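You operate a simulated robot arm through the tools that you are given. There is no shell and no other tool.

Carry out the task below with a simulated two-armed robot. There is one attempt and no reset: what you move stays moved.

Task
Switch off and unplug both shore lines, lay the plugs on the small shelf and slide the covers shut.
Fine: each knob goes to OFF before its plug comes out, and each cover shuts after.

It is judged by the outcome, as a careful person would: the job done as asked, and still so three seconds after it is handed in. It fails if anything else is knocked over, pushed out of place, dropped, spilled or broken. Lids that push on must go on centred and level and be pressed home; caps that screw on are set level and turned clockwise until they are tight.

Robot
Two 7-joint arms with fingered hands on one trunk that stands fixed in place. Base frame: the origin is at the foot of the trunk, x ahead of it, y to its left, z up. Units: m, degrees, N and s.
The left shoulder is at [0.06, 0.126, 1.38], the right one opposite. Each reaches about 0.738 m from its shoulder. Payload 2.5 kg a hand.
The tool frame of a hand sits at the grasp point between the pads (the TCP): z along the fingers, y along the line on which they close. The tips reach 0.03 m beyond it. The gripper opens to 0.104 m; its body begins 0.035 m behind the TCP. The gripper is a hand of 5 fingers: y runs from the thumb to the fingers, the wrist lies at [-0.015, -0.104, -0.178] in the tool frame, and closing takes about 1.5 s.
Orientation is that of the tool frame in the base frame, as a unit quaternion [w, x, y, z]. With the fingers straight down and the wrist toward the robot, the tool's x, y and z point along [0, 1, 0], [1, 0, 0] and [0, 0, -1] of the base frame.

Tools
- The arms move only by the tool arm_command. It takes "left_rows", "right_rows" or both (then of equal length, played together; a hand with none holds still); each is a list of rows, each a list of 3 entries, a list of its own where there are three numbers: the shift along the tool's x, y, z in m, then the turn, a rotation vector about the tool's x, y, z in degrees, then the gripper command, from -1 (shut) to 1 (fully open), values between in proportion. In form: [[[dx, dy, dz], [wx, wy, wz], jaw], ...]. A call has 1 to 20 rows; each row is the pose to reach, as a shift and turn from the pose commanded when the call began, along the tool's axes at that moment. A row lasts 0.2 s, in which the tool goes at most 0.05 m and 8.6 degrees; a call with a longer step from one row to the next is refused whole, and so is a gripper value outside its range. Where a pose cannot be reached the arm comes as near as it can. A force on the tool above 40 N (or 10 N above the force at the start of the call, whichever is more), or a blocked arm, ends the call early, and 0.2 s more pass. The fingers move at their own pace (about 0.153 m/s each) and stop on an object; they squeeze with about 25 N. The grip force told is the motor's: it shows also when the fingers shut on nothing. Time passes only in rows, and 0.2 s behind the last, so rows that repeat a pose let the fingers close. It gives the time, the measured TCP pose, the force on the tool (base axes), the opening and the grip force at its end, in the units of the frame above (readings bear some noise), with the torque about the TCP (base axes, N m) and any sound that the robot's microphone picked up.
- Cameras (640 x 400 px; columns grow to the right, rows downward): "scene" is now at [0.1276, 0.0039, 1.5954]; the picture's right is [0.06, -1.00, 0.00], its down [-0.52, -0.03, -0.85] and it looks along [0.85, 0.05, -0.52] (base axes); focal length 261 px, centre (320, 200). "left" rides on the left gripper at [-0.08, -0.078, -0.141] in its tool frame; the picture's right is [-0.78, -0.30, 0.56], its down [0.53, -0.78, 0.33] and it looks along [0.33, 0.56, 0.76] (tool axes); focal length 247 px, centre (320, 200). "right" rides on the right gripper at [0.08, -0.078, -0.141] in its tool frame; the picture's right is [-0.78, 0.30, -0.56], its down [-0.53, -0.78, 0.33] and it looks along [-0.33, 0.56, 0.76] (tool axes); focal length 247 px, centre (320, 200). There is no depth. A picture from a camera that has moved, and an enlarged one, comes with that camera's place and axes in the base frame and with its lens.
- snapshot(camera): a new picture of that camera. It takes no simulated time.
- raise_lower(by): slides the trunk up (or, below 0, down) by that many m; the arms and the scene camera ride with it, the base frame stays. It gives what a move gives, with no picture.
- preshape(shape, hand): the hand has 5 fingers and takes this shape, open, in about a second: jaw (thumb against the fingers, like two jaws); tri (thumb and two fingers); tip (a fingertip pinch); poke (one finger out to press); point (the index stretched); flat (the hand flat); cup (the hand cupped); fist (a fist). The gripper value then closes the fingers along that shape, each until it touches; the sizes above hold for jaw. It gives what a move gives, with no picture.
- head_to(pan, tilt): turns the head with the scene camera to pan (to the left, within 86 degrees either way) and tilt (down, from -29 to 69), counted from straight ahead of the robot. It gives what a move gives.
- inspect(camera, box): a new picture of the part [left, top, right, bottom] of that camera's present view, enlarged. It takes no simulated time.
- finish_job(): hands the job in; it is judged then, once.

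Places have to be worked out from the pictures, the camera data and where the tool is seen. Open the grippers and draw the arms clear of the work before you hand the job in, unless the task says otherwise.

The tools are called after "Request:" as name(argument=value, ...) on one line, values as JSON. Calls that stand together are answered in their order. arm_command: Moves the arms, as the interface text tells. Its arguments: {"type":"object","properties":{"left_rows":{"type":"array","items":{"type":"array"}},"right_rows":{"type":"array","items":{"type":"array"}}},"required":[]} The other tools are called the same way: raise_lower (by) moves the trunk up or down; preshape (shape, hand) gives the hand a shape; head_to (pan, tilt) turns the head that bears the scene camera; snapshot (camera) takes a picture; inspect (camera, box) takes an enlarged picture of a part of a camera's view; finish_job () hands the job in.

At the start:

```text
time_s: 0.0
left_tcp_pos: [0.5006, 0.2244, 1.4177]
left_tool_rot: [0.001, 0.707, 0.707, 0.001]
left_contact_force: [0.1, -0.1, -0.6]
left_ft_torque: [-0.04, 0.01, 0.0]
left_finger_gap: 0.1036
left_finger_force: 0.0
left_shape: jaw
right_tcp_pos: [0.4796, -0.2272, 1.3567]
right_tool_rot: [0.0, 0.707, 0.707, 0.001]
right_contact_force: [-0.6, 0.3, 0.4]
right_ft_torque: [-0.01, 0.01, -0.01]
right_finger_gap: 0.1039
right_finger_force: 0.2
right_shape: jaw
trunk travel left (down, up): [-0.775, 0.165]
head pan, tilt (commanded): [3.5, 31.6]
```

scene: 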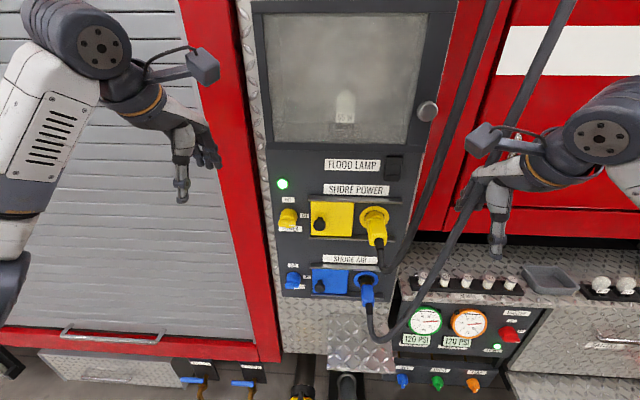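
right: 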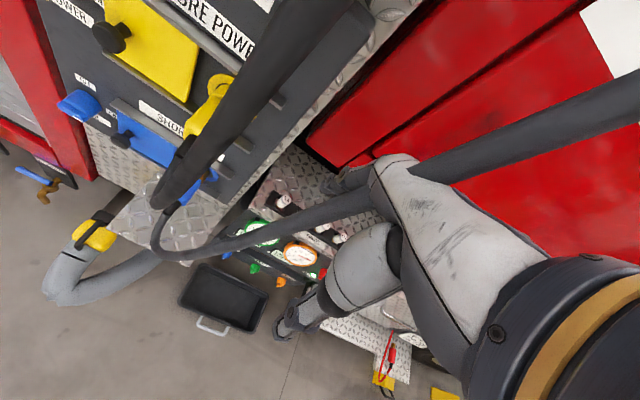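
left: 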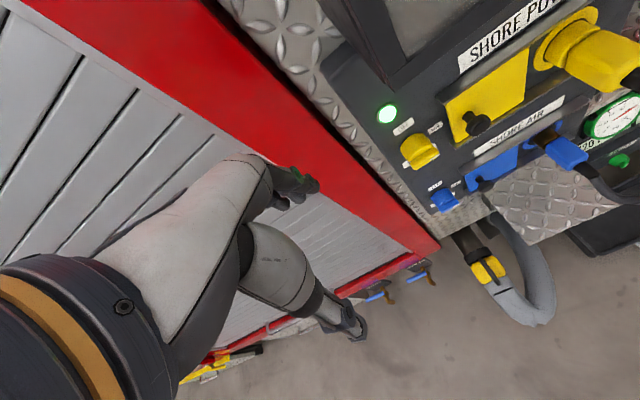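

I see a panel with a yellow (SHORE POWER) and a blue (SHORE AIR) line, each with a knob, a sliding cover and a plug. I look closer first.

Request:
inspect(camera="scene", box=[260, 140, 420, 240])

Request:
inspect(camera="scene", box=[260, 220, 420, 320])

Request:
inspect(camera="left", box=[370, 0, 640, 240])

Request:
inspect(camera="right", box=[20, 0, 380, 260])

Request:
inspect(camera="scene", box=[260, 280, 580, 400])

```text
4.00 times, centred on (340, 190) of scene
camera zoom: at [0.1276, 0.0039, 1.5954], right [0.06, -1.0, 0.0], down [-0.52, -0.03, -0.85], along [0.85, 0.05, -0.52], focal length 1043 px, centre (240, 240)
```

zoom: 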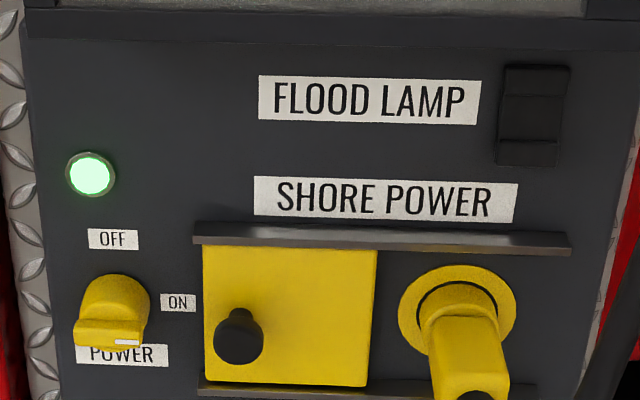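

```text
4.00 times, centred on (340, 270) of scene
camera zoom: at [0.1276, 0.0039, 1.5954], right [0.06, -1.0, 0.0], down [-0.52, -0.03, -0.85], along [0.85, 0.05, -0.52], focal length 1043 px, centre (240, -80)
```

zoom: 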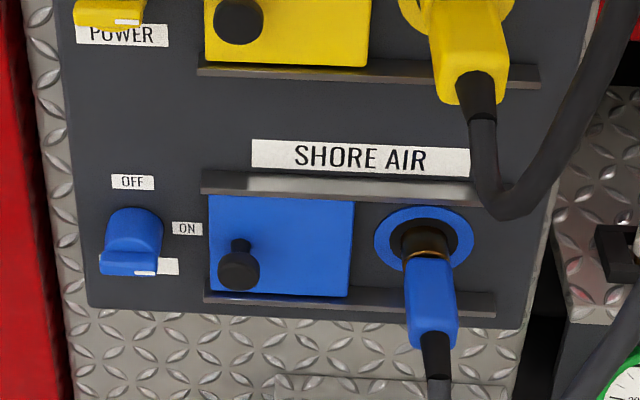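

```text
1.67 times, centred on (505, 120) of left
camera zoom: at [0.424, 0.1454, 1.5597], right [-0.3, -0.78, -0.56], down [-0.78, 0.53, -0.33], along [0.56, 0.33, -0.76], focal length 412 px, centre (12, 333)
```

zoom: 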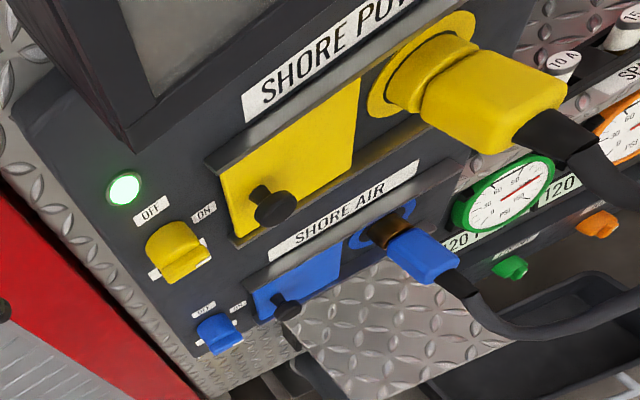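

```text
1.54 times, centred on (200, 130) of right
camera zoom: at [0.4034, -0.1478, 1.4955], right [0.3, -0.78, 0.56], down [-0.78, -0.53, -0.33], along [0.56, -0.33, -0.76], focal length 380 px, centre (505, 308)
```

zoom: 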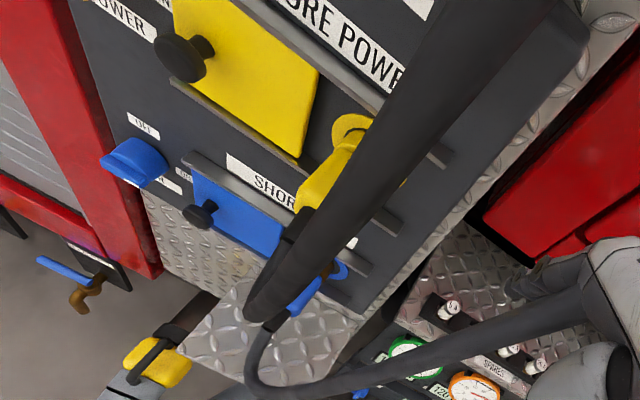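

```text
2.00 times, centred on (420, 340) of scene
camera zoom: at [0.1276, 0.0039, 1.5954], right [0.06, -1.0, 0.0], down [-0.52, -0.03, -0.85], along [0.85, 0.05, -0.52], focal length 521 px, centre (120, -80)
```

zoom: 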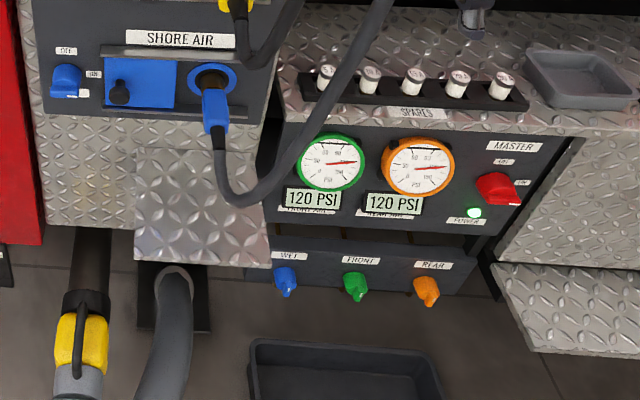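

The panel stands at about x 0.65; by triangulation the yellow rotary knob is near (0.637, 0.114, 1.229), the cover knob near (0.624, 0.035, 1.22), and the shelf near z 0.79, x 0.52–0.65, y -0.19–0.01. I look up to see where the cables go.

Request:
head_to(pan=-5, tilt=-10)

Request:
snapshot(camera="scene")

Request:
head_to(pan=-5, tilt=55)

Request:
snapshot(camera="scene")

```text
time_s: 1.1
left_tcp_pos: [0.4988, 0.2259, 1.4183]
left_tool_rot: [-0.001, 0.707, 0.707, 0.0]
left_contact_force: [-0.2, 0.5, 0.3]
left_ft_torque: [0.01, -0.01, 0.02]
left_finger_gap: 0.1036
left_finger_force: 0.1
left_shape: jaw
right_tcp_pos: [0.4804, -0.2262, 1.355]
right_tool_rot: [0.0, 0.707, 0.707, 0.0]
right_contact_force: [-0.3, 0.0, -1.0]
right_ft_torque: [0.04, 0.02, -0.03]
right_finger_gap: 0.1034
right_finger_force: 0.1
right_shape: jaw
trunk travel left (down, up): [-0.775, 0.165]
head pan, tilt (commanded): [-5.0, -10.0]
```

```text
taken
camera scene: at [0.122, -0.0089, 1.6615], right [-0.09, -1.0, 0.0], down [0.17, -0.01, -0.98], along [0.98, -0.09, 0.17], focal length 261 px, centre (320, 200)
```

scene: 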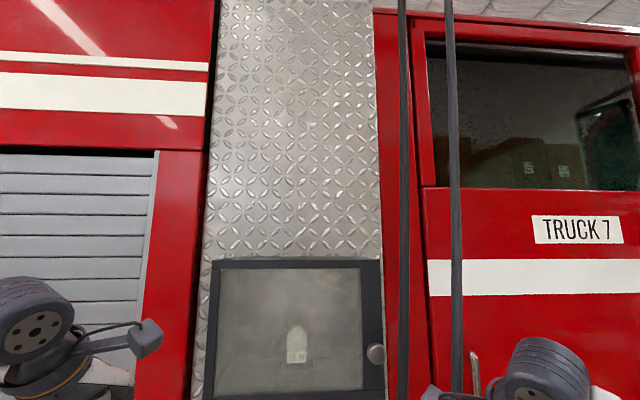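

```text
time_s: 2.4
left_tcp_pos: [0.5013, 0.2247, 1.418]
left_tool_rot: [0.0, 0.708, 0.707, 0.0]
left_contact_force: [0.2, -0.9, 0.1]
left_ft_torque: [0.01, -0.01, -0.01]
left_finger_gap: 0.1037
left_finger_force: 0.0
left_shape: jaw
right_tcp_pos: [0.479, -0.2263, 1.3553]
right_tool_rot: [0.0, 0.707, 0.707, 0.0]
right_contact_force: [0.8, 0.3, -0.4]
right_ft_torque: [-0.02, 0.01, 0.0]
right_finger_gap: 0.1034
right_finger_force: 0.1
right_shape: jaw
trunk travel left (down, up): [-0.775, 0.165]
head pan, tilt (commanded): [-5.0, 55.0]
```

```text
taken
camera scene: at [0.1099, -0.0079, 1.562], right [-0.09, -1.0, 0.0], down [-0.82, 0.07, -0.57], along [0.57, -0.05, -0.82], focal length 261 px, centre (320, 200)
```

scene: 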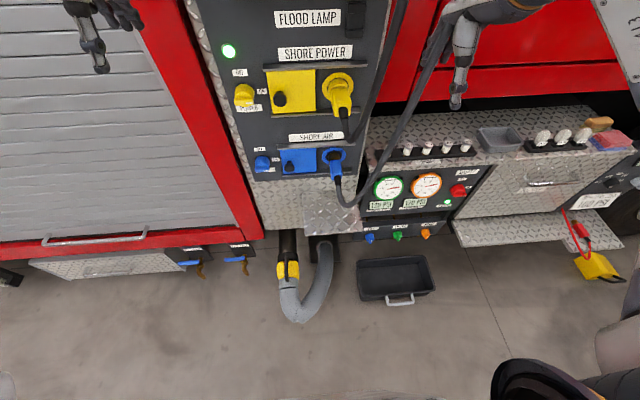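

The cables hang from overhead; one passes close to the right hand, so I check how near it is and get the cables' positions.

Request:
head_to(pan=-12, tilt=20)

Request:
snapshot(camera="scene")

Request:
inspect(camera="scene", box=[300, 120, 620, 320])

Request:
inspect(camera="right", box=[120, 0, 640, 325])

```text
time_s: 3.5
left_tcp_pos: [0.4989, 0.225, 1.4187]
left_tool_rot: [0.0, 0.707, 0.707, 0.0]
left_contact_force: [-0.5, -0.5, -1.3]
left_ft_torque: [0.03, 0.0, 0.02]
left_finger_gap: 0.1034
left_finger_force: 0.1
left_shape: jaw
right_tcp_pos: [0.4814, -0.2277, 1.3546]
right_tool_rot: [0.0, 0.707, 0.707, 0.0]
right_contact_force: [-0.1, 0.6, 0.7]
right_ft_torque: [-0.05, -0.02, 0.02]
right_finger_gap: 0.1034
right_finger_force: 0.0
right_shape: jaw
trunk travel left (down, up): [-0.775, 0.165]
head pan, tilt (commanded): [-12.0, 20.0]
```

```text
taken
camera scene: at [0.1291, -0.0209, 1.6139], right [-0.21, -0.98, 0.0], down [-0.34, 0.07, -0.94], along [0.92, -0.2, -0.34], focal length 261 px, centre (320, 200)
```

scene: 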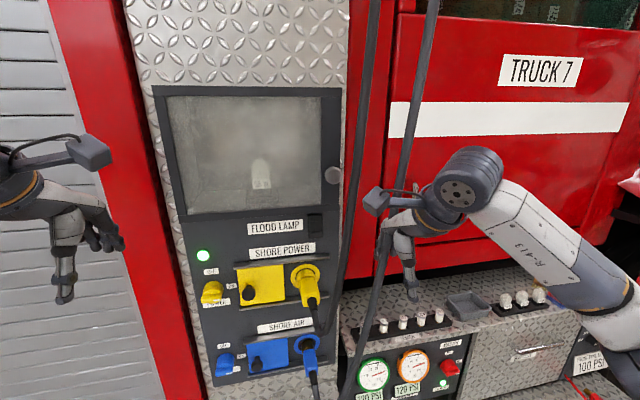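

```text
2.00 times, centred on (460, 220) of scene
camera zoom: at [0.1291, -0.0209, 1.6139], right [-0.21, -0.98, 0.0], down [-0.34, 0.07, -0.94], along [0.92, -0.2, -0.34], focal length 521 px, centre (40, 160)
```

zoom: 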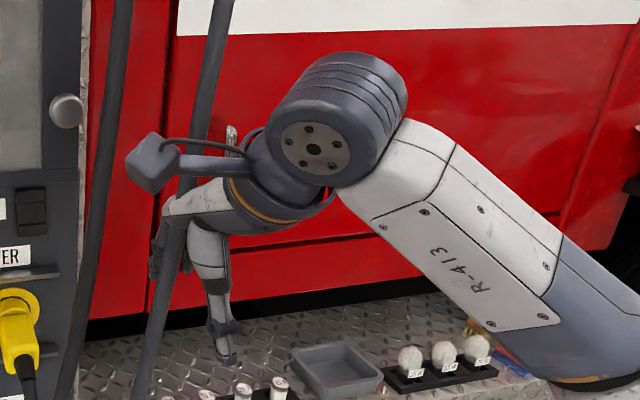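

```text
1.23 times, centred on (380, 162) of right
camera zoom: at [0.4034, -0.1477, 1.4955], right [0.3, -0.78, 0.56], down [-0.78, -0.53, -0.33], along [0.56, -0.33, -0.76], focal length 304 px, centre (246, 246)
```

zoom: 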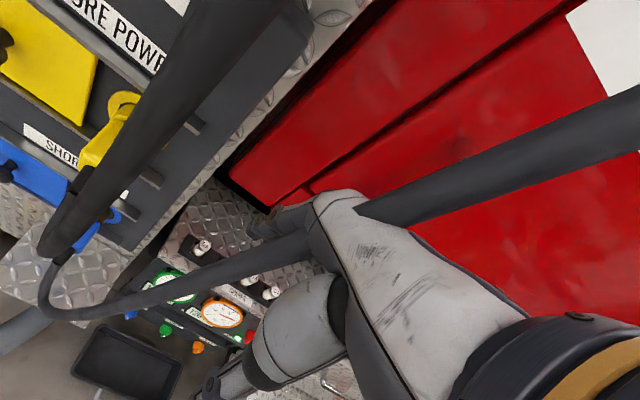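

The blue cable looks to run very close to or through the right hand's opening. I zoom in to be sure before moving that arm.

Request:
inspect(camera="scene", box=[350, 170, 450, 310])

Request:
inspect(camera="right", box=[320, 130, 480, 260])

Request:
inspect(camera="left", box=[440, 0, 640, 200])

```text
2.86 times, centred on (400, 240) of scene
camera zoom: at [0.1291, -0.0209, 1.6139], right [-0.21, -0.98, 0.0], down [-0.34, 0.07, -0.94], along [0.92, -0.2, -0.34], focal length 745 px, centre (91, 86)
```

zoom: 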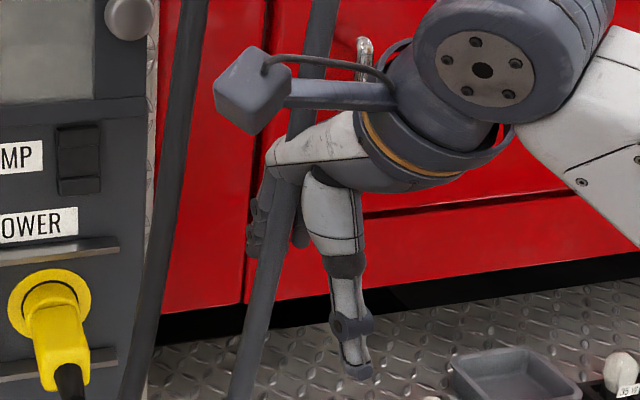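

```text
3.08 times, centred on (400, 195) of right
camera zoom: at [0.4034, -0.1477, 1.4955], right [0.3, -0.78, 0.56], down [-0.78, -0.53, -0.33], along [0.56, -0.33, -0.76], focal length 760 px, centre (74, 215)
```

zoom: 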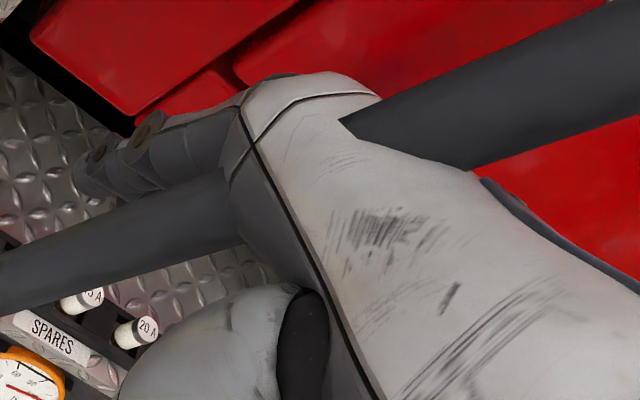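

```text
2.00 times, centred on (540, 100) of left
camera zoom: at [0.424, 0.1454, 1.5597], right [-0.3, -0.78, -0.56], down [-0.78, 0.53, -0.33], along [0.56, 0.33, -0.76], focal length 494 px, centre (-120, 400)
```

zoom: 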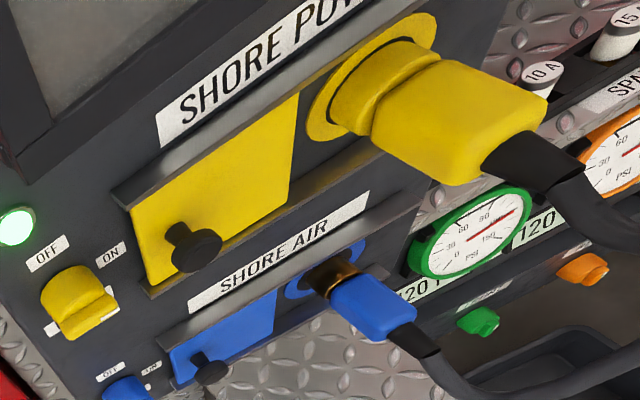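

The cable is seen passing clean through the palm with no force reading, so it is evidently not solid; I will still keep off it. Next I bring the left hand in front of the yellow knob (y≈0.113, z≈1.221), fingers turned forward, staying at x≈0.53.

Request:
arm_command(left_rows=[[[-0.01, 0.003, 0.018], [-8.2, 0, 0], 1], [[-0.02, 0.006, 0.036], [-16.4, 0, 0], 1], [[-0.03, 0.009, 0.054], [-24.6, 0, 0], 1], [[-0.04, 0.012, 0.072], [-32.8, 0, 0], 1], [[-0.05, 0.015, 0.09], [-41, 0, 0], 1], [[-0.06, 0.018, 0.108], [-49.2, 0, 0], 0.6], [[-0.07, 0.021, 0.126], [-57.4, 0, 0], 0.4], [[-0.08, 0.024, 0.144], [-65.6, 0, 0], 0.2], [[-0.09, 0.027, 0.162], [-73.8, 0, 0], 0.2], [[-0.1, 0.029, 0.18], [-82, 0, 0], 0.2], [[-0.112, 0.03, 0.197], [-90, 0, 0], 0.2], [[-0.112, 0.03, 0.197], [-90, 0, 0], 0.2]])

Request:
head_to(pan=5, tilt=35)

Request:
snapshot(camera="scene")

Request:
snapshot(camera="left")

Request:
snapshot(camera="right")

```text
time_s: 5.8
left_tcp_pos: [0.5288, 0.1652, 1.2045]
left_tool_rot: [0.401, 0.583, 0.457, 0.539]
left_contact_force: [0.0, 1.1, 0.2]
left_ft_torque: [-0.02, -0.02, -0.03]
left_finger_gap: 0.0626
left_finger_force: 0.1
left_shape: jaw
right_tcp_pos: [0.4798, -0.2264, 1.355]
right_tool_rot: [0.0, 0.707, 0.707, -0.001]
right_contact_force: [0.5, 0.1, 0.6]
right_ft_torque: [0.02, 0.04, -0.02]
right_finger_gap: 0.1037
right_finger_force: 0.0
right_shape: jaw
trunk travel left (down, up): [-0.775, 0.165]
head pan, tilt (commanded): [-12.0, 20.0]
stopped in row 11 (left hand): the arm was blocked; the commanded pose is now the measured one
```

```text
time_s: 6.6
left_tcp_pos: [0.5291, 0.1663, 1.205]
left_tool_rot: [0.402, 0.584, 0.457, 0.538]
left_contact_force: [-0.4, -0.2, -0.8]
left_ft_torque: [0.0, 0.02, -0.01]
left_finger_gap: 0.0628
left_finger_force: 0.0
left_shape: jaw
right_tcp_pos: [0.4802, -0.2269, 1.3548]
right_tool_rot: [0.0, 0.707, 0.707, 0.001]
right_contact_force: [-0.3, -0.1, -0.2]
right_ft_torque: [-0.02, -0.01, -0.01]
right_finger_gap: 0.1035
right_finger_force: 0.0
right_shape: jaw
trunk travel left (down, up): [-0.775, 0.165]
head pan, tilt (commanded): [5.0, 35.0]
```

```text
taken
camera scene: at [0.1258, 0.0062, 1.5902], right [0.09, -1.0, 0.0], down [-0.57, -0.05, -0.82], along [0.82, 0.07, -0.57], focal length 261 px, centre (320, 200)
```

scene: 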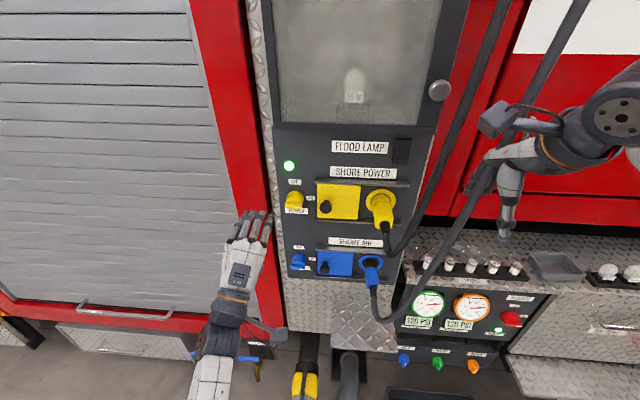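

```text
taken
camera left: at [0.381, 0.106, 1.1242], right [0.52, -0.66, -0.54], down [0.25, 0.73, -0.64], along [0.81, 0.2, 0.55], focal length 247 px, centre (320, 200)
```

left: 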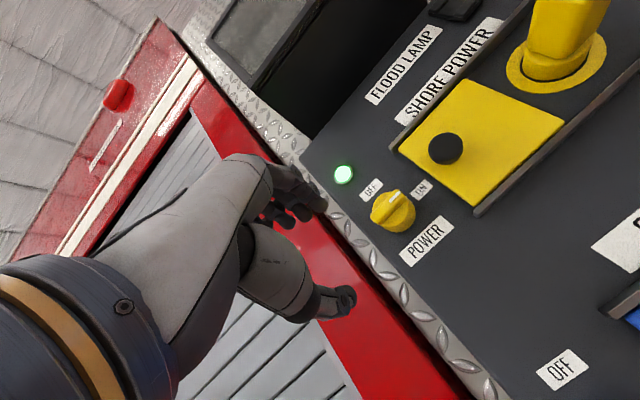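

```text
taken
camera right: at [0.4035, -0.1477, 1.4955], right [0.3, -0.78, 0.56], down [-0.78, -0.53, -0.33], along [0.56, -0.33, -0.76], focal length 247 px, centre (320, 200)
```

right: 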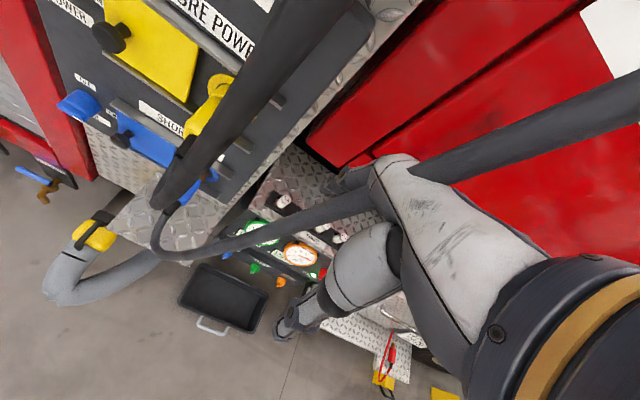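

The wrist joint stopped at about 15° of roll the wrong way, without contact. I roll the hand the other way (toward palm-right), to about -45°, while moving in front of the knob.

Request:
arm_command(left_rows=[[[-0.006, 0.004, 0.001], [-0.6, -0.4, -7.5], 0.2], [[-0.012, 0.008, 0.002], [-1.3, -0.8, -15], 0.2], [[-0.018, 0.011, 0.003], [-2, -1.1, -22.5], 0.2], [[-0.023, 0.015, 0.004], [-2.6, -1.5, -30], 0.2], [[-0.029, 0.019, 0.005], [-3.3, -1.9, -37.5], 0.2], [[-0.035, 0.023, 0.006], [-4, -2.2, -45], 0.2], [[-0.041, 0.026, 0.007], [-4.6, -2.6, -52.5], 0.2], [[-0.047, 0.03, 0.008], [-5.3, -3, -60], 0.2], [[-0.047, 0.03, 0.008], [-5.3, -3, -60], 0.2]])

Request:
snapshot(camera="scene")

Request:
snapshot(camera="left")

```text
time_s: 7.4
left_tcp_pos: [0.5275, 0.1801, 1.2]
left_tool_rot: [0.449, 0.542, 0.499, 0.506]
left_contact_force: [-0.8, 0.3, 0.3]
left_ft_torque: [0.03, 0.01, 0.0]
left_finger_gap: 0.0626
left_finger_force: 0.1
left_shape: jaw
right_tcp_pos: [0.4796, -0.2275, 1.3546]
right_tool_rot: [0.0, 0.707, 0.707, 0.0]
right_contact_force: [-0.2, -0.6, -0.4]
right_ft_torque: [0.0, -0.01, 0.02]
right_finger_gap: 0.1035
right_finger_force: 0.1
right_shape: jaw
trunk travel left (down, up): [-0.775, 0.165]
head pan, tilt (commanded): [5.0, 35.0]
stopped in row 3 (left hand): the arm was blocked; the commanded pose is now the measured one
```

```text
taken
camera scene: at [0.1257, 0.0062, 1.5902], right [0.09, -1.0, 0.0], down [-0.57, -0.05, -0.82], along [0.82, 0.07, -0.57], focal length 261 px, centre (320, 200)
```

scene: 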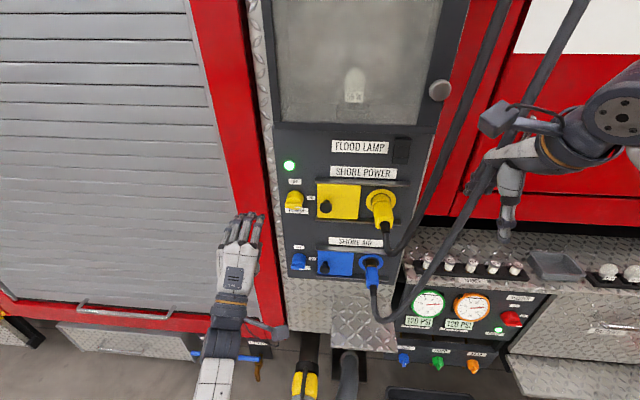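

```text
taken
camera left: at [0.3827, 0.106, 1.1263], right [0.54, -0.73, -0.42], down [0.26, 0.61, -0.75], along [0.8, 0.29, 0.52], focal length 247 px, centre (320, 200)
```

left: 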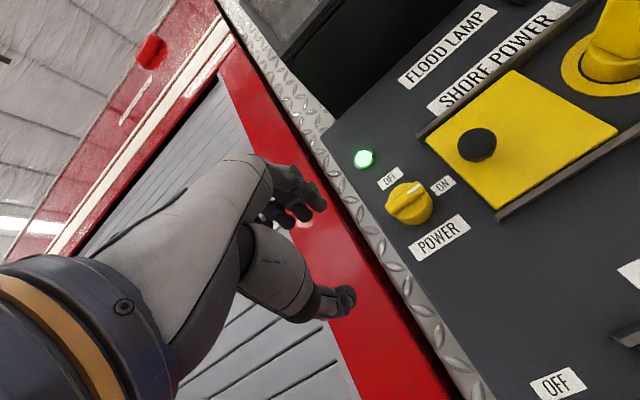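

Blocked again with no contact force, so it is a joint limit or the arm meeting the body. I look at the left arm's posture.

Request:
head_to(pan=35, tilt=60)

Request:
snapshot(camera="scene")

```text
time_s: 8.3
left_tcp_pos: [0.5276, 0.1794, 1.1993]
left_tool_rot: [0.449, 0.542, 0.499, 0.506]
left_contact_force: [-0.6, 0.4, 0.0]
left_ft_torque: [-0.02, 0.04, -0.01]
left_finger_gap: 0.0627
left_finger_force: 0.0
left_shape: jaw
right_tcp_pos: [0.4801, -0.226, 1.3549]
right_tool_rot: [0.0, 0.707, 0.707, 0.0]
right_contact_force: [0.3, -0.8, 0.0]
right_ft_torque: [0.02, 0.01, 0.05]
right_finger_gap: 0.1034
right_finger_force: 0.1
right_shape: jaw
trunk travel left (down, up): [-0.775, 0.165]
head pan, tilt (commanded): [35.0, 60.0]
```

```text
taken
camera scene: at [0.0927, 0.0366, 1.5559], right [0.57, -0.82, 0.0], down [-0.71, -0.5, -0.5], along [0.41, 0.29, -0.87], focal length 261 px, centre (320, 200)
```

scene: 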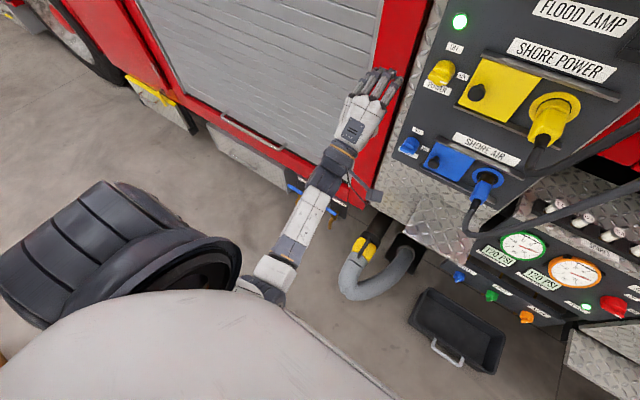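

The left elbow is tucked right beneath the shoulder against the torso. I'll try extending forward first (free space left of the panel) and see whether the arm then swings inward.

Request:
arm_command(left_rows=[[[0, 0.005, 0.02], [0, 0, 0], 0.2], [[0, 0.01, 0.04], [0, 0, 0], 0.2], [[-0.02, 0.012, 0.04], [0, 0, 0], 0.2], [[-0.04, 0.015, 0.04], [0, 0, 0], 0.2], [[-0.06, 0.02, 0.04], [0, 0, 0], 0.2], [[-0.06, 0.02, 0.04], [0, 0, 0], 0.2]])

Request:
snapshot(camera="scene")

```text
time_s: 9.7
left_tcp_pos: [0.572, 0.14, 1.2106]
left_tool_rot: [0.425, 0.552, 0.481, 0.532]
left_contact_force: [0.0, -0.8, 0.3]
left_ft_torque: [0.02, 0.0, 0.01]
left_finger_gap: 0.0627
left_finger_force: 0.0
left_shape: jaw
right_tcp_pos: [0.4798, -0.2272, 1.3549]
right_tool_rot: [-0.001, 0.706, 0.708, 0.001]
right_contact_force: [0.0, 0.0, -0.6]
right_ft_torque: [0.0, -0.03, 0.03]
right_finger_gap: 0.1035
right_finger_force: 0.1
right_shape: jaw
trunk travel left (down, up): [-0.775, 0.165]
head pan, tilt (commanded): [35.0, 60.0]
```

```text
taken
camera scene: at [0.0927, 0.0368, 1.5558], right [0.57, -0.82, 0.0], down [-0.71, -0.5, -0.5], along [0.41, 0.29, -0.87], focal length 261 px, centre (320, 200)
```

scene: 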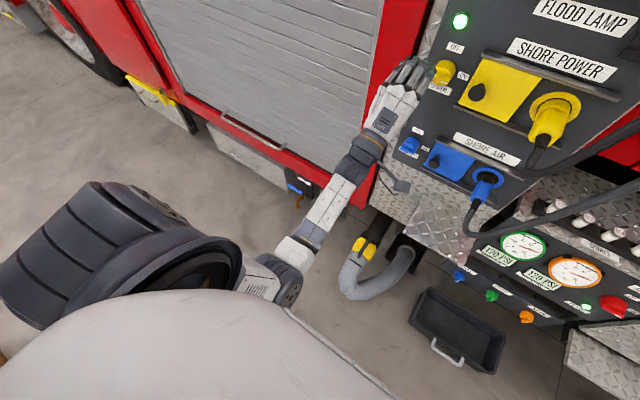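

The hand got to y=0.14 but the orientation gave way, rolling back ~10°. I test whether the forearm can roll with the wrist kept in place.

Request:
arm_command(left_rows=[[[0.012, -0.004, -0.01], [0, 0, -7.5], 0.2], [[0.025, -0.01, -0.02], [0, 0, -15], 0.2], [[0.038, -0.015, -0.02], [0, 0, -22.5], 0.2], [[0.05, -0.021, -0.02], [0, 0, -30], 0.2], [[0.06, -0.03, -0.02], [0, 0, -37.5], 0.2], [[0.069, -0.04, -0.02], [0, 0, -45], 0.2], [[0.069, -0.04, -0.02], [0, 0, -45], 0.2]])

Request:
snapshot(camera="scene")

```text
time_s: 10.4
left_tcp_pos: [0.5593, 0.1823, 1.2357]
left_tool_rot: [0.491, 0.483, 0.521, 0.505]
left_contact_force: [-0.5, -0.3, -0.1]
left_ft_torque: [0.01, 0.0, -0.03]
left_finger_gap: 0.0628
left_finger_force: 0.1
left_shape: jaw
right_tcp_pos: [0.4799, -0.228, 1.3551]
right_tool_rot: [0.0, 0.708, 0.706, 0.0]
right_contact_force: [0.8, -0.1, -0.1]
right_ft_torque: [-0.04, -0.01, 0.01]
right_finger_gap: 0.1039
right_finger_force: 0.1
right_shape: jaw
trunk travel left (down, up): [-0.775, 0.165]
head pan, tilt (commanded): [35.0, 60.0]
stopped in row 3 (left hand): the arm was blocked; the commanded pose is now the measured one
```

```text
taken
camera scene: at [0.0926, 0.0367, 1.5559], right [0.57, -0.82, 0.0], down [-0.71, -0.5, -0.5], along [0.41, 0.29, -0.87], focal length 261 px, centre (320, 200)
```

scene: 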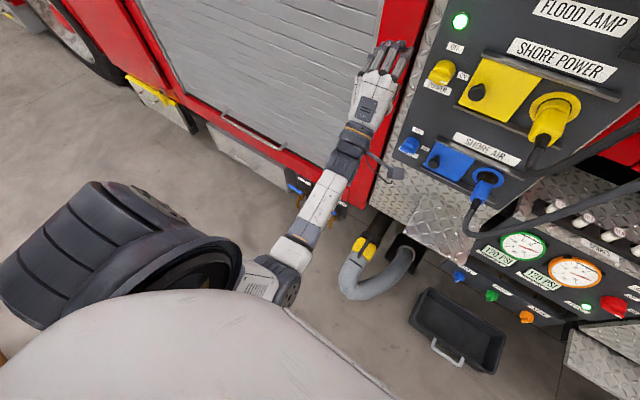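

The left arm's roll limit sits right at palm-down, so it cannot do the counter-clockwise turn. By mirror symmetry the right arm should manage it (palm-down to palm-right-back direction), so I retract the left and bring the right hand, rolled 45°, in front of the yellow knob.

Request:
arm_command(left_rows=[[[0.01, 0, -0.02], [0, 0, 0], 0.2], [[0.02, 0, -0.04], [0, 0, 0], 0.2], [[0.03, 0, -0.06], [0, 0, 0], 0.2], [[0.04, 0, -0.07], [0, 0, 0], 0.2], [[0.05, 0, -0.08], [0, 0, 0], 0.2], [[0.06, 0, -0.08], [0, 0, 0], 0.2], [[0.07, 0, -0.08], [0, 0, 0], 0.2], [[0.08, 0, -0.08], [0, 0, 0], 0.2], [[0.09, 0, -0.08], [0, 0, 0], 0.2], [[0.1, 0, -0.08], [0, 0, 0], 0.2], [[0.11, 0, -0.08], [0, 0, 0], 0.2], [[0.11, 0, -0.08], [0, 0, 0], 0.2], [[0.11, 0, -0.08], [0, 0, 0], 0.2]], right_rows=[[[0.02, -0.02, 0.0], [-7.0, -2.9, -2.9], 0.4], [[0.04, -0.04, 0.01], [-14.1, -5.9, -5.9], 0.2], [[0.07, -0.05, 0.02], [-21.2, -8.8, -8.8], 0.2], [[0.1, -0.05, 0.03], [-28.3, -11.7, -11.7], 0.2], [[0.13, -0.05, 0.045], [-35.4, -14.7, -14.7], 0.2], [[0.16, -0.05, 0.06], [-42.4, -17.6, -17.6], 0.2], [[0.19, -0.045, 0.075], [-49.5, -20.5, -20.5], 0.2], [[0.22, -0.04, 0.09], [-56.6, -23.5, -23.5], 0.2], [[0.25, -0.03, 0.1], [-63.7, -26.4, -26.4], 0.2], [[0.28, -0.02, 0.11], [-70.7, -29.3, -29.3], 0.2], [[0.31, -0.01, 0.12], [-77.8, -32.3, -32.3], 0.2], [[0.34, 0.0, 0.134], [-84.9, -35.2, -35.2], 0.2], [[0.34, 0.0, 0.134], [-84.9, -35.2, -35.2], 0.2]])

Request:
head_to(pan=5, tilt=35)

Request:
snapshot(camera="scene")

Request:
snapshot(camera="right")

```text
time_s: 13.0
left_tcp_pos: [0.4753, 0.2852, 1.2345]
left_tool_rot: [0.493, 0.484, 0.52, 0.503]
left_contact_force: [-0.1, 0.0, 0.3]
left_ft_torque: [0.01, -0.02, 0.02]
left_finger_gap: 0.0627
left_finger_force: 0.1
left_shape: jaw
right_tcp_pos: [0.4511, 0.0413, 1.2739]
right_tool_rot: [0.558, 0.378, 0.712, 0.199]
right_contact_force: [-0.2, 0.2, 0.1]
right_ft_torque: [0.01, 0.04, 0.0]
right_finger_gap: 0.0627
right_finger_force: 0.0
right_shape: jaw
right hand out of reach, approached as far as the arm can: row 5, 6, 9, 10, 11, 12, 13
trunk travel left (down, up): [-0.775, 0.165]
head pan, tilt (commanded): [35.0, 60.0]
stopped in row 13 (right hand): the arm was blocked; the commanded pose is now the measured one
```

```text
time_s: 13.9
left_tcp_pos: [0.4752, 0.2871, 1.2345]
left_tool_rot: [0.492, 0.484, 0.52, 0.504]
left_contact_force: [0.3, -0.1, 0.1]
left_ft_torque: [0.0, -0.03, 0.01]
left_finger_gap: 0.0628
left_finger_force: 0.2
left_shape: jaw
right_tcp_pos: [0.4524, 0.0422, 1.2748]
right_tool_rot: [0.559, 0.377, 0.712, 0.198]
right_contact_force: [-0.5, 0.9, 0.1]
right_ft_torque: [0.04, 0.01, 0.01]
right_finger_gap: 0.0626
right_finger_force: 0.1
right_shape: jaw
trunk travel left (down, up): [-0.775, 0.165]
head pan, tilt (commanded): [5.0, 35.0]
```

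```text
taken
camera scene: at [0.1257, 0.0061, 1.5901], right [0.09, -1.0, 0.0], down [-0.57, -0.05, -0.82], along [0.82, 0.07, -0.57], focal length 261 px, centre (320, 200)
```

scene: 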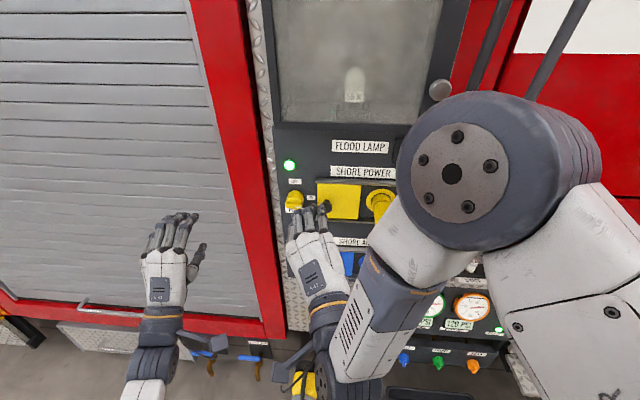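

```text
taken
camera right: at [0.2876, 0.0724, 1.2092], right [-0.36, -0.32, 0.87], down [0.12, -0.95, -0.3], along [0.93, -0.01, 0.38], focal length 247 px, centre (320, 200)
```

right: 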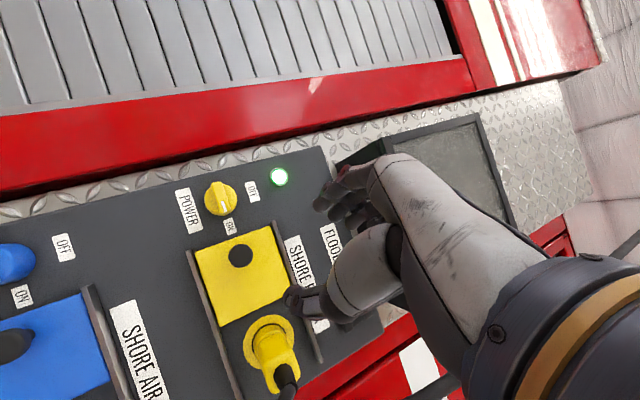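

The right hand is nearly oriented as wanted (roll ≈42°) but the arm is cramped with the shoulder so high above the work. I lower the trunk by 0.2 so that the work is nearer shoulder height, then try again.

Request:
raise_lower(by=-0.2)

Request:
snapshot(camera="scene")

```text
time_s: 16.1
left_tcp_pos: [0.4735, 0.2866, 1.0349]
left_tool_rot: [0.492, 0.483, 0.521, 0.503]
left_contact_force: [-0.5, -0.7, 0.2]
left_ft_torque: [-0.03, -0.01, 0.0]
left_finger_gap: 0.0625
left_finger_force: 0.1
left_shape: jaw
right_tcp_pos: [0.4525, 0.0415, 1.0762]
right_tool_rot: [0.558, 0.378, 0.711, 0.199]
right_contact_force: [0.6, 0.1, 1.3]
right_ft_torque: [0.04, 0.0, 0.0]
right_finger_gap: 0.0625
right_finger_force: 0.0
right_shape: jaw
trunk travel left (down, up): [-0.575, 0.365]
head pan, tilt (commanded): [5.0, 35.0]
```

```text
taken
camera scene: at [0.1257, 0.006, 1.3902], right [0.09, -1.0, 0.0], down [-0.57, -0.05, -0.82], along [0.82, 0.07, -0.57], focal length 261 px, centre (320, 200)
```

scene: 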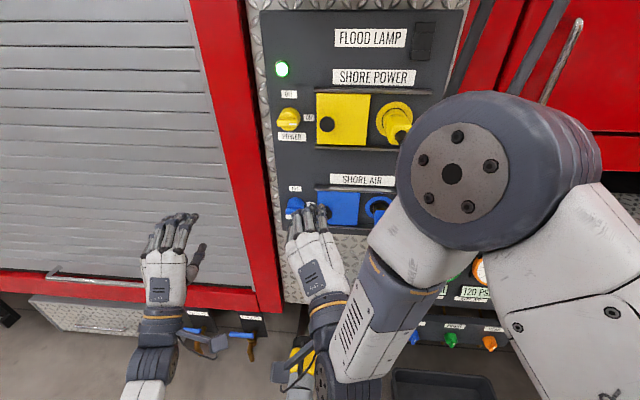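

With the trunk lower I now raise the right hand back toward the yellow knob, keeping its present orientation.

Request:
arm_command(right_rows=[[[-0.008, 0.027, -0.001], [0, 0, 0], 0.2], [[-0.015, 0.054, -0.002], [0, 0, 0], 0.2], [[-0.023, 0.081, -0.003], [0, 0, 0], 0.2], [[-0.03, 0.108, -0.004], [0, 0, 0], 0.2], [[-0.038, 0.135, -0.005], [0, 0, 0], 0.2], [[-0.045, 0.162, -0.006], [0, 0, 0], 0.2], [[-0.045, 0.162, -0.006], [0, 0, 0], 0.2]])

Request:
snapshot(camera="scene")

Request:
snapshot(camera="right")

```text
time_s: 17.7
left_tcp_pos: [0.4739, 0.2863, 1.0351]
left_tool_rot: [0.492, 0.483, 0.52, 0.504]
left_contact_force: [0.0, 0.1, -0.5]
left_ft_torque: [0.0, -0.02, 0.03]
left_finger_gap: 0.0627
left_finger_force: 0.1
left_shape: jaw
right_tcp_pos: [0.503, 0.1113, 1.2176]
right_tool_rot: [0.554, 0.38, 0.714, 0.198]
right_contact_force: [0.0, 0.7, 0.0]
right_ft_torque: [-0.02, 0.0, 0.01]
right_finger_gap: 0.0625
right_finger_force: 0.0
right_shape: jaw
trunk travel left (down, up): [-0.575, 0.365]
head pan, tilt (commanded): [5.0, 35.0]
```

```text
taken
camera scene: at [0.1258, 0.0061, 1.3901], right [0.09, -1.0, 0.0], down [-0.57, -0.05, -0.82], along [0.82, 0.07, -0.57], focal length 261 px, centre (320, 200)
```

scene: 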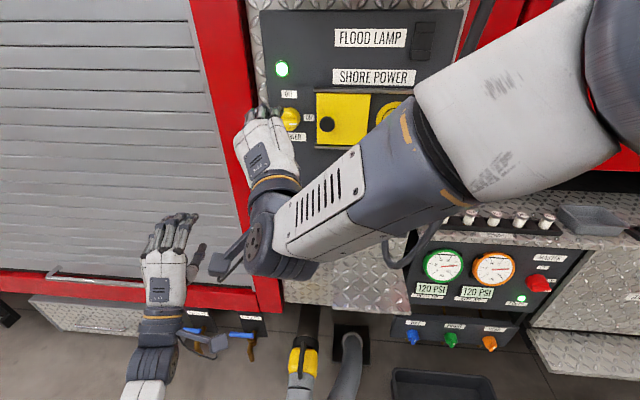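

```text
taken
camera right: at [0.3378, 0.1423, 1.1537], right [-0.35, -0.33, 0.88], down [0.11, -0.94, -0.31], along [0.93, -0.01, 0.37], focal length 247 px, centre (320, 200)
```

right: 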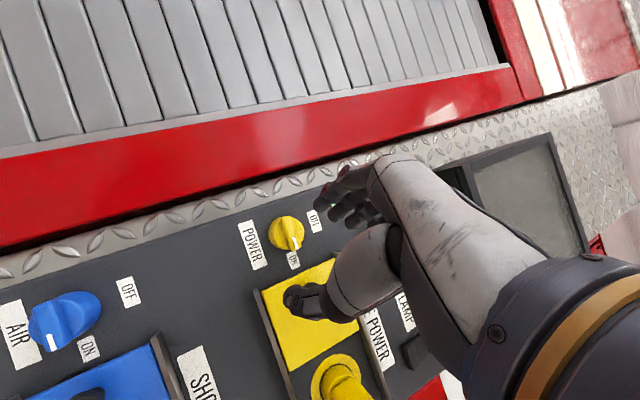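

That works: right TCP is at (0.503, 0.111, 1.218), directly in front of the knob. I now level the fingers to point straight at the panel, roll back 20° and go 3 cm nearer.

Request:
arm_command(right_rows=[[[-0.001, 0.003, 0.006], [-5, -0.6, 5], 0.2], [[-0.002, 0.007, 0.013], [-10, -1.2, 10], 0.2], [[-0.003, 0.01, 0.02], [-15, -1.8, 15], 0.2], [[-0.004, 0.014, 0.027], [-19.9, -2.4, 20], 0.2], [[-0.004, 0.014, 0.027], [-19.9, -2.4, 20], 0.2]])

Request:
snapshot(camera="scene")

Request:
snapshot(camera="right")

```text
time_s: 19.1
left_tcp_pos: [0.4759, 0.2867, 1.0345]
left_tool_rot: [0.492, 0.483, 0.52, 0.504]
left_contact_force: [0.3, -0.2, 0.1]
left_ft_torque: [-0.08, 0.03, 0.0]
left_finger_gap: 0.0629
left_finger_force: 0.1
left_shape: jaw
right_tcp_pos: [0.5409, 0.0636, 1.261]
right_tool_rot: [0.578, 0.446, 0.551, 0.405]
right_contact_force: [0.2, 0.6, -0.3]
right_ft_torque: [-0.01, -0.02, 0.01]
right_finger_gap: 0.0629
right_finger_force: 0.1
right_shape: jaw
right hand out of reach, approached as far as the arm can: row 4, 5
trunk travel left (down, up): [-0.575, 0.365]
head pan, tilt (commanded): [5.0, 35.0]
stopped in row 5 (right hand): the arm was blocked; the commanded pose is now the measured one
```

```text
taken
camera scene: at [0.1258, 0.0058, 1.3901], right [0.09, -1.0, 0.0], down [-0.57, -0.05, -0.82], along [0.82, 0.07, -0.57], focal length 261 px, centre (320, 200)
```

scene: 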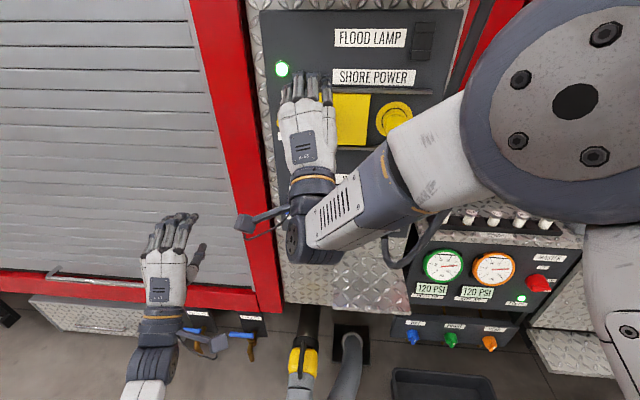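

```text
taken
camera right: at [0.403, 0.129, 1.1648], right [-0.6, -0.62, 0.5], down [0.28, -0.75, -0.6], along [0.75, -0.22, 0.62], focal length 247 px, centre (320, 200)
```

right: 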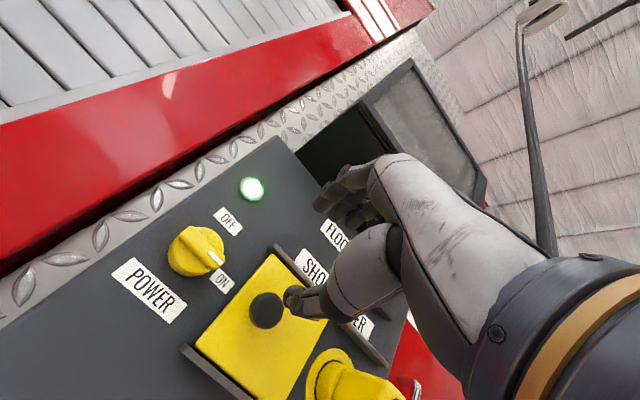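

Orientation came but the wrist could not get far enough left at so small a roll. I roll to about 45° and bring the TCP back in line with the knob.

Request:
arm_command(right_rows=[[[0.014, -0.006, -0.001], [-0.3, 0.9, -7.2], 0.2], [[0.029, -0.012, -0.002], [-0.6, 1.8, -14.4], 0.2], [[0.043, -0.018, -0.003], [-1, 2.7, -21.6], 0.2], [[0.058, -0.025, -0.003], [-1.4, 3.7, -28.8], 0.2], [[0.058, -0.025, -0.003], [-1.4, 3.7, -28.8], 0.2]])

Request:
snapshot(camera="scene")

Request:
snapshot(camera="right")

```text
time_s: 20.0
left_tcp_pos: [0.4752, 0.2864, 1.035]
left_tool_rot: [0.492, 0.484, 0.52, 0.504]
left_contact_force: [-0.5, 0.1, 0.0]
left_ft_torque: [-0.01, -0.01, 0.0]
left_finger_gap: 0.0625
left_finger_force: 0.0
left_shape: jaw
right_tcp_pos: [0.538, 0.0713, 1.1859]
right_tool_rot: [0.561, 0.398, 0.679, 0.257]
right_contact_force: [-0.2, 0.6, -0.7]
right_ft_torque: [0.0, 0.0, 0.03]
right_finger_gap: 0.0623
right_finger_force: 0.0
right_shape: jaw
right hand out of reach, approached as far as the arm can: row 1, 2, 3, 4
trunk travel left (down, up): [-0.575, 0.365]
head pan, tilt (commanded): [5.0, 35.0]
stopped in row 4 (right hand): the arm was blocked; the commanded pose is now the measured one
```

```text
taken
camera scene: at [0.1259, 0.0059, 1.3901], right [0.09, -1.0, 0.0], down [-0.57, -0.05, -0.82], along [0.82, 0.07, -0.57], focal length 261 px, centre (320, 200)
```

scene: 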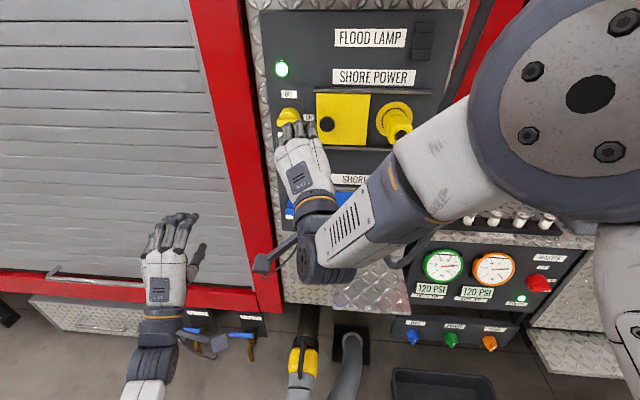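

```text
taken
camera right: at [0.3794, 0.1079, 1.1122], right [-0.42, -0.43, 0.8], down [0.15, -0.9, -0.4], along [0.89, -0.04, 0.45], focal length 247 px, centre (320, 200)
```

right: 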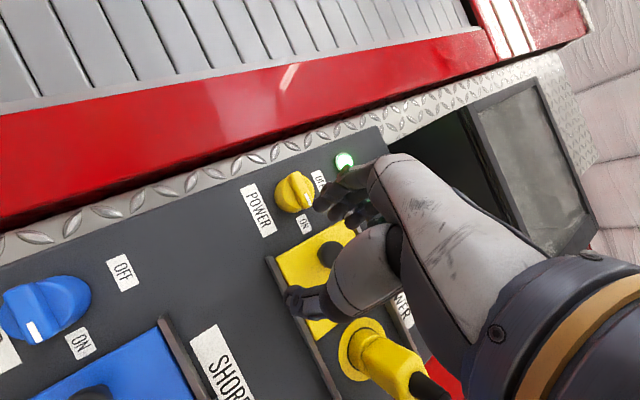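

The arm still wants more room, since it works better with the shoulder lower. I lower the trunk another 0.15 and lift the hand back to the knob height, moving left.

Request:
raise_lower(by=-0.15)

Request:
arm_command(right_rows=[[[-0.008, 0.018, -0.01], [0, 0, 0], 0.2], [[-0.017, 0.042, -0.02], [0, 0, 0], 0.2], [[-0.025, 0.066, -0.03], [0, 0, 0], 0.2], [[-0.035, 0.09, -0.04], [0, 0, 0], 0.2], [[-0.045, 0.115, -0.05], [0, 0, 0], 0.2], [[-0.055, 0.14, -0.055], [0, 0, 0], 0.2], [[-0.055, 0.165, -0.055], [0, 0, 0], 0.2], [[-0.055, 0.165, -0.055], [0, 0, 0], 0.2]])

Request:
head_to(pan=5, tilt=20)

Request:
snapshot(camera="scene")

Request:
snapshot(camera="right")

```text
time_s: 21.8
left_tcp_pos: [0.474, 0.2859, 0.8852]
left_tool_rot: [0.493, 0.484, 0.52, 0.503]
left_contact_force: [-0.2, 0.1, 0.5]
left_ft_torque: [0.0, -0.02, 0.01]
left_finger_gap: 0.0624
left_finger_force: 0.0
left_shape: jaw
right_tcp_pos: [0.5382, 0.072, 1.0378]
right_tool_rot: [0.562, 0.398, 0.678, 0.258]
right_contact_force: [0.8, -0.4, 0.0]
right_ft_torque: [0.02, 0.05, -0.02]
right_finger_gap: 0.0628
right_finger_force: 0.0
right_shape: jaw
trunk travel left (down, up): [-0.425, 0.515]
head pan, tilt (commanded): [5.0, 35.0]
```

```text
time_s: 23.6
left_tcp_pos: [0.4745, 0.286, 0.8846]
left_tool_rot: [0.492, 0.483, 0.52, 0.504]
left_contact_force: [-0.2, 0.3, 0.2]
left_ft_torque: [0.0, -0.01, 0.0]
left_finger_gap: 0.0625
left_finger_force: 0.2
left_shape: jaw
right_tcp_pos: [0.5289, 0.1266, 1.2111]
right_tool_rot: [0.562, 0.394, 0.68, 0.257]
right_contact_force: [-0.2, -0.8, 0.8]
right_ft_torque: [-0.02, 0.01, -0.01]
right_finger_gap: 0.0626
right_finger_force: 0.0
right_shape: jaw
trunk travel left (down, up): [-0.425, 0.515]
head pan, tilt (commanded): [5.0, 35.0]
```

```text
time_s: 24.3
left_tcp_pos: [0.4748, 0.2868, 0.8845]
left_tool_rot: [0.492, 0.483, 0.52, 0.504]
left_contact_force: [-0.8, 0.2, 0.2]
left_ft_torque: [-0.01, 0.02, -0.04]
left_finger_gap: 0.0627
left_finger_force: 0.0
left_shape: jaw
right_tcp_pos: [0.5283, 0.127, 1.2115]
right_tool_rot: [0.562, 0.393, 0.681, 0.258]
right_contact_force: [0.4, 0.1, 0.1]
right_ft_torque: [0.02, 0.0, 0.01]
right_finger_gap: 0.0623
right_finger_force: 0.1
right_shape: jaw
trunk travel left (down, up): [-0.425, 0.515]
head pan, tilt (commanded): [5.0, 20.0]
```

```text
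taken
camera scene: at [0.1308, 0.0065, 1.2639], right [0.09, -1.0, 0.0], down [-0.34, -0.03, -0.94], along [0.94, 0.08, -0.34], focal length 261 px, centre (320, 200)
```

scene: 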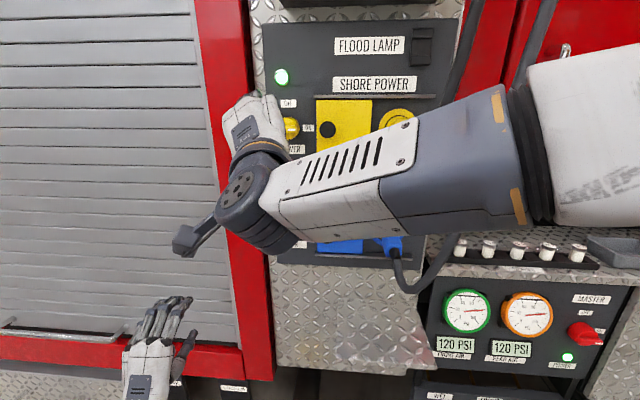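

```text
taken
camera right: at [0.3685, 0.1618, 1.1374], right [-0.42, -0.42, 0.8], down [0.16, -0.91, -0.39], along [0.89, -0.04, 0.45], focal length 247 px, centre (320, 200)
```

right: 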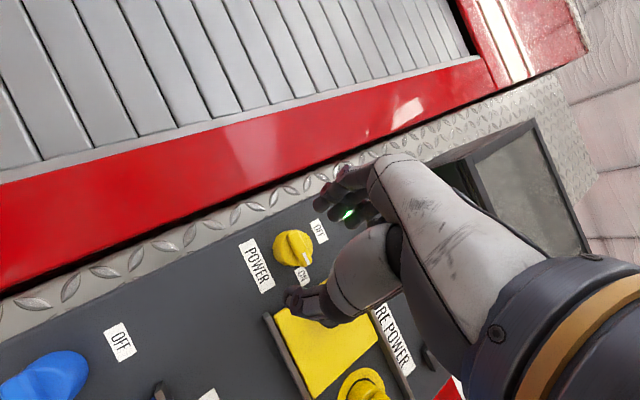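

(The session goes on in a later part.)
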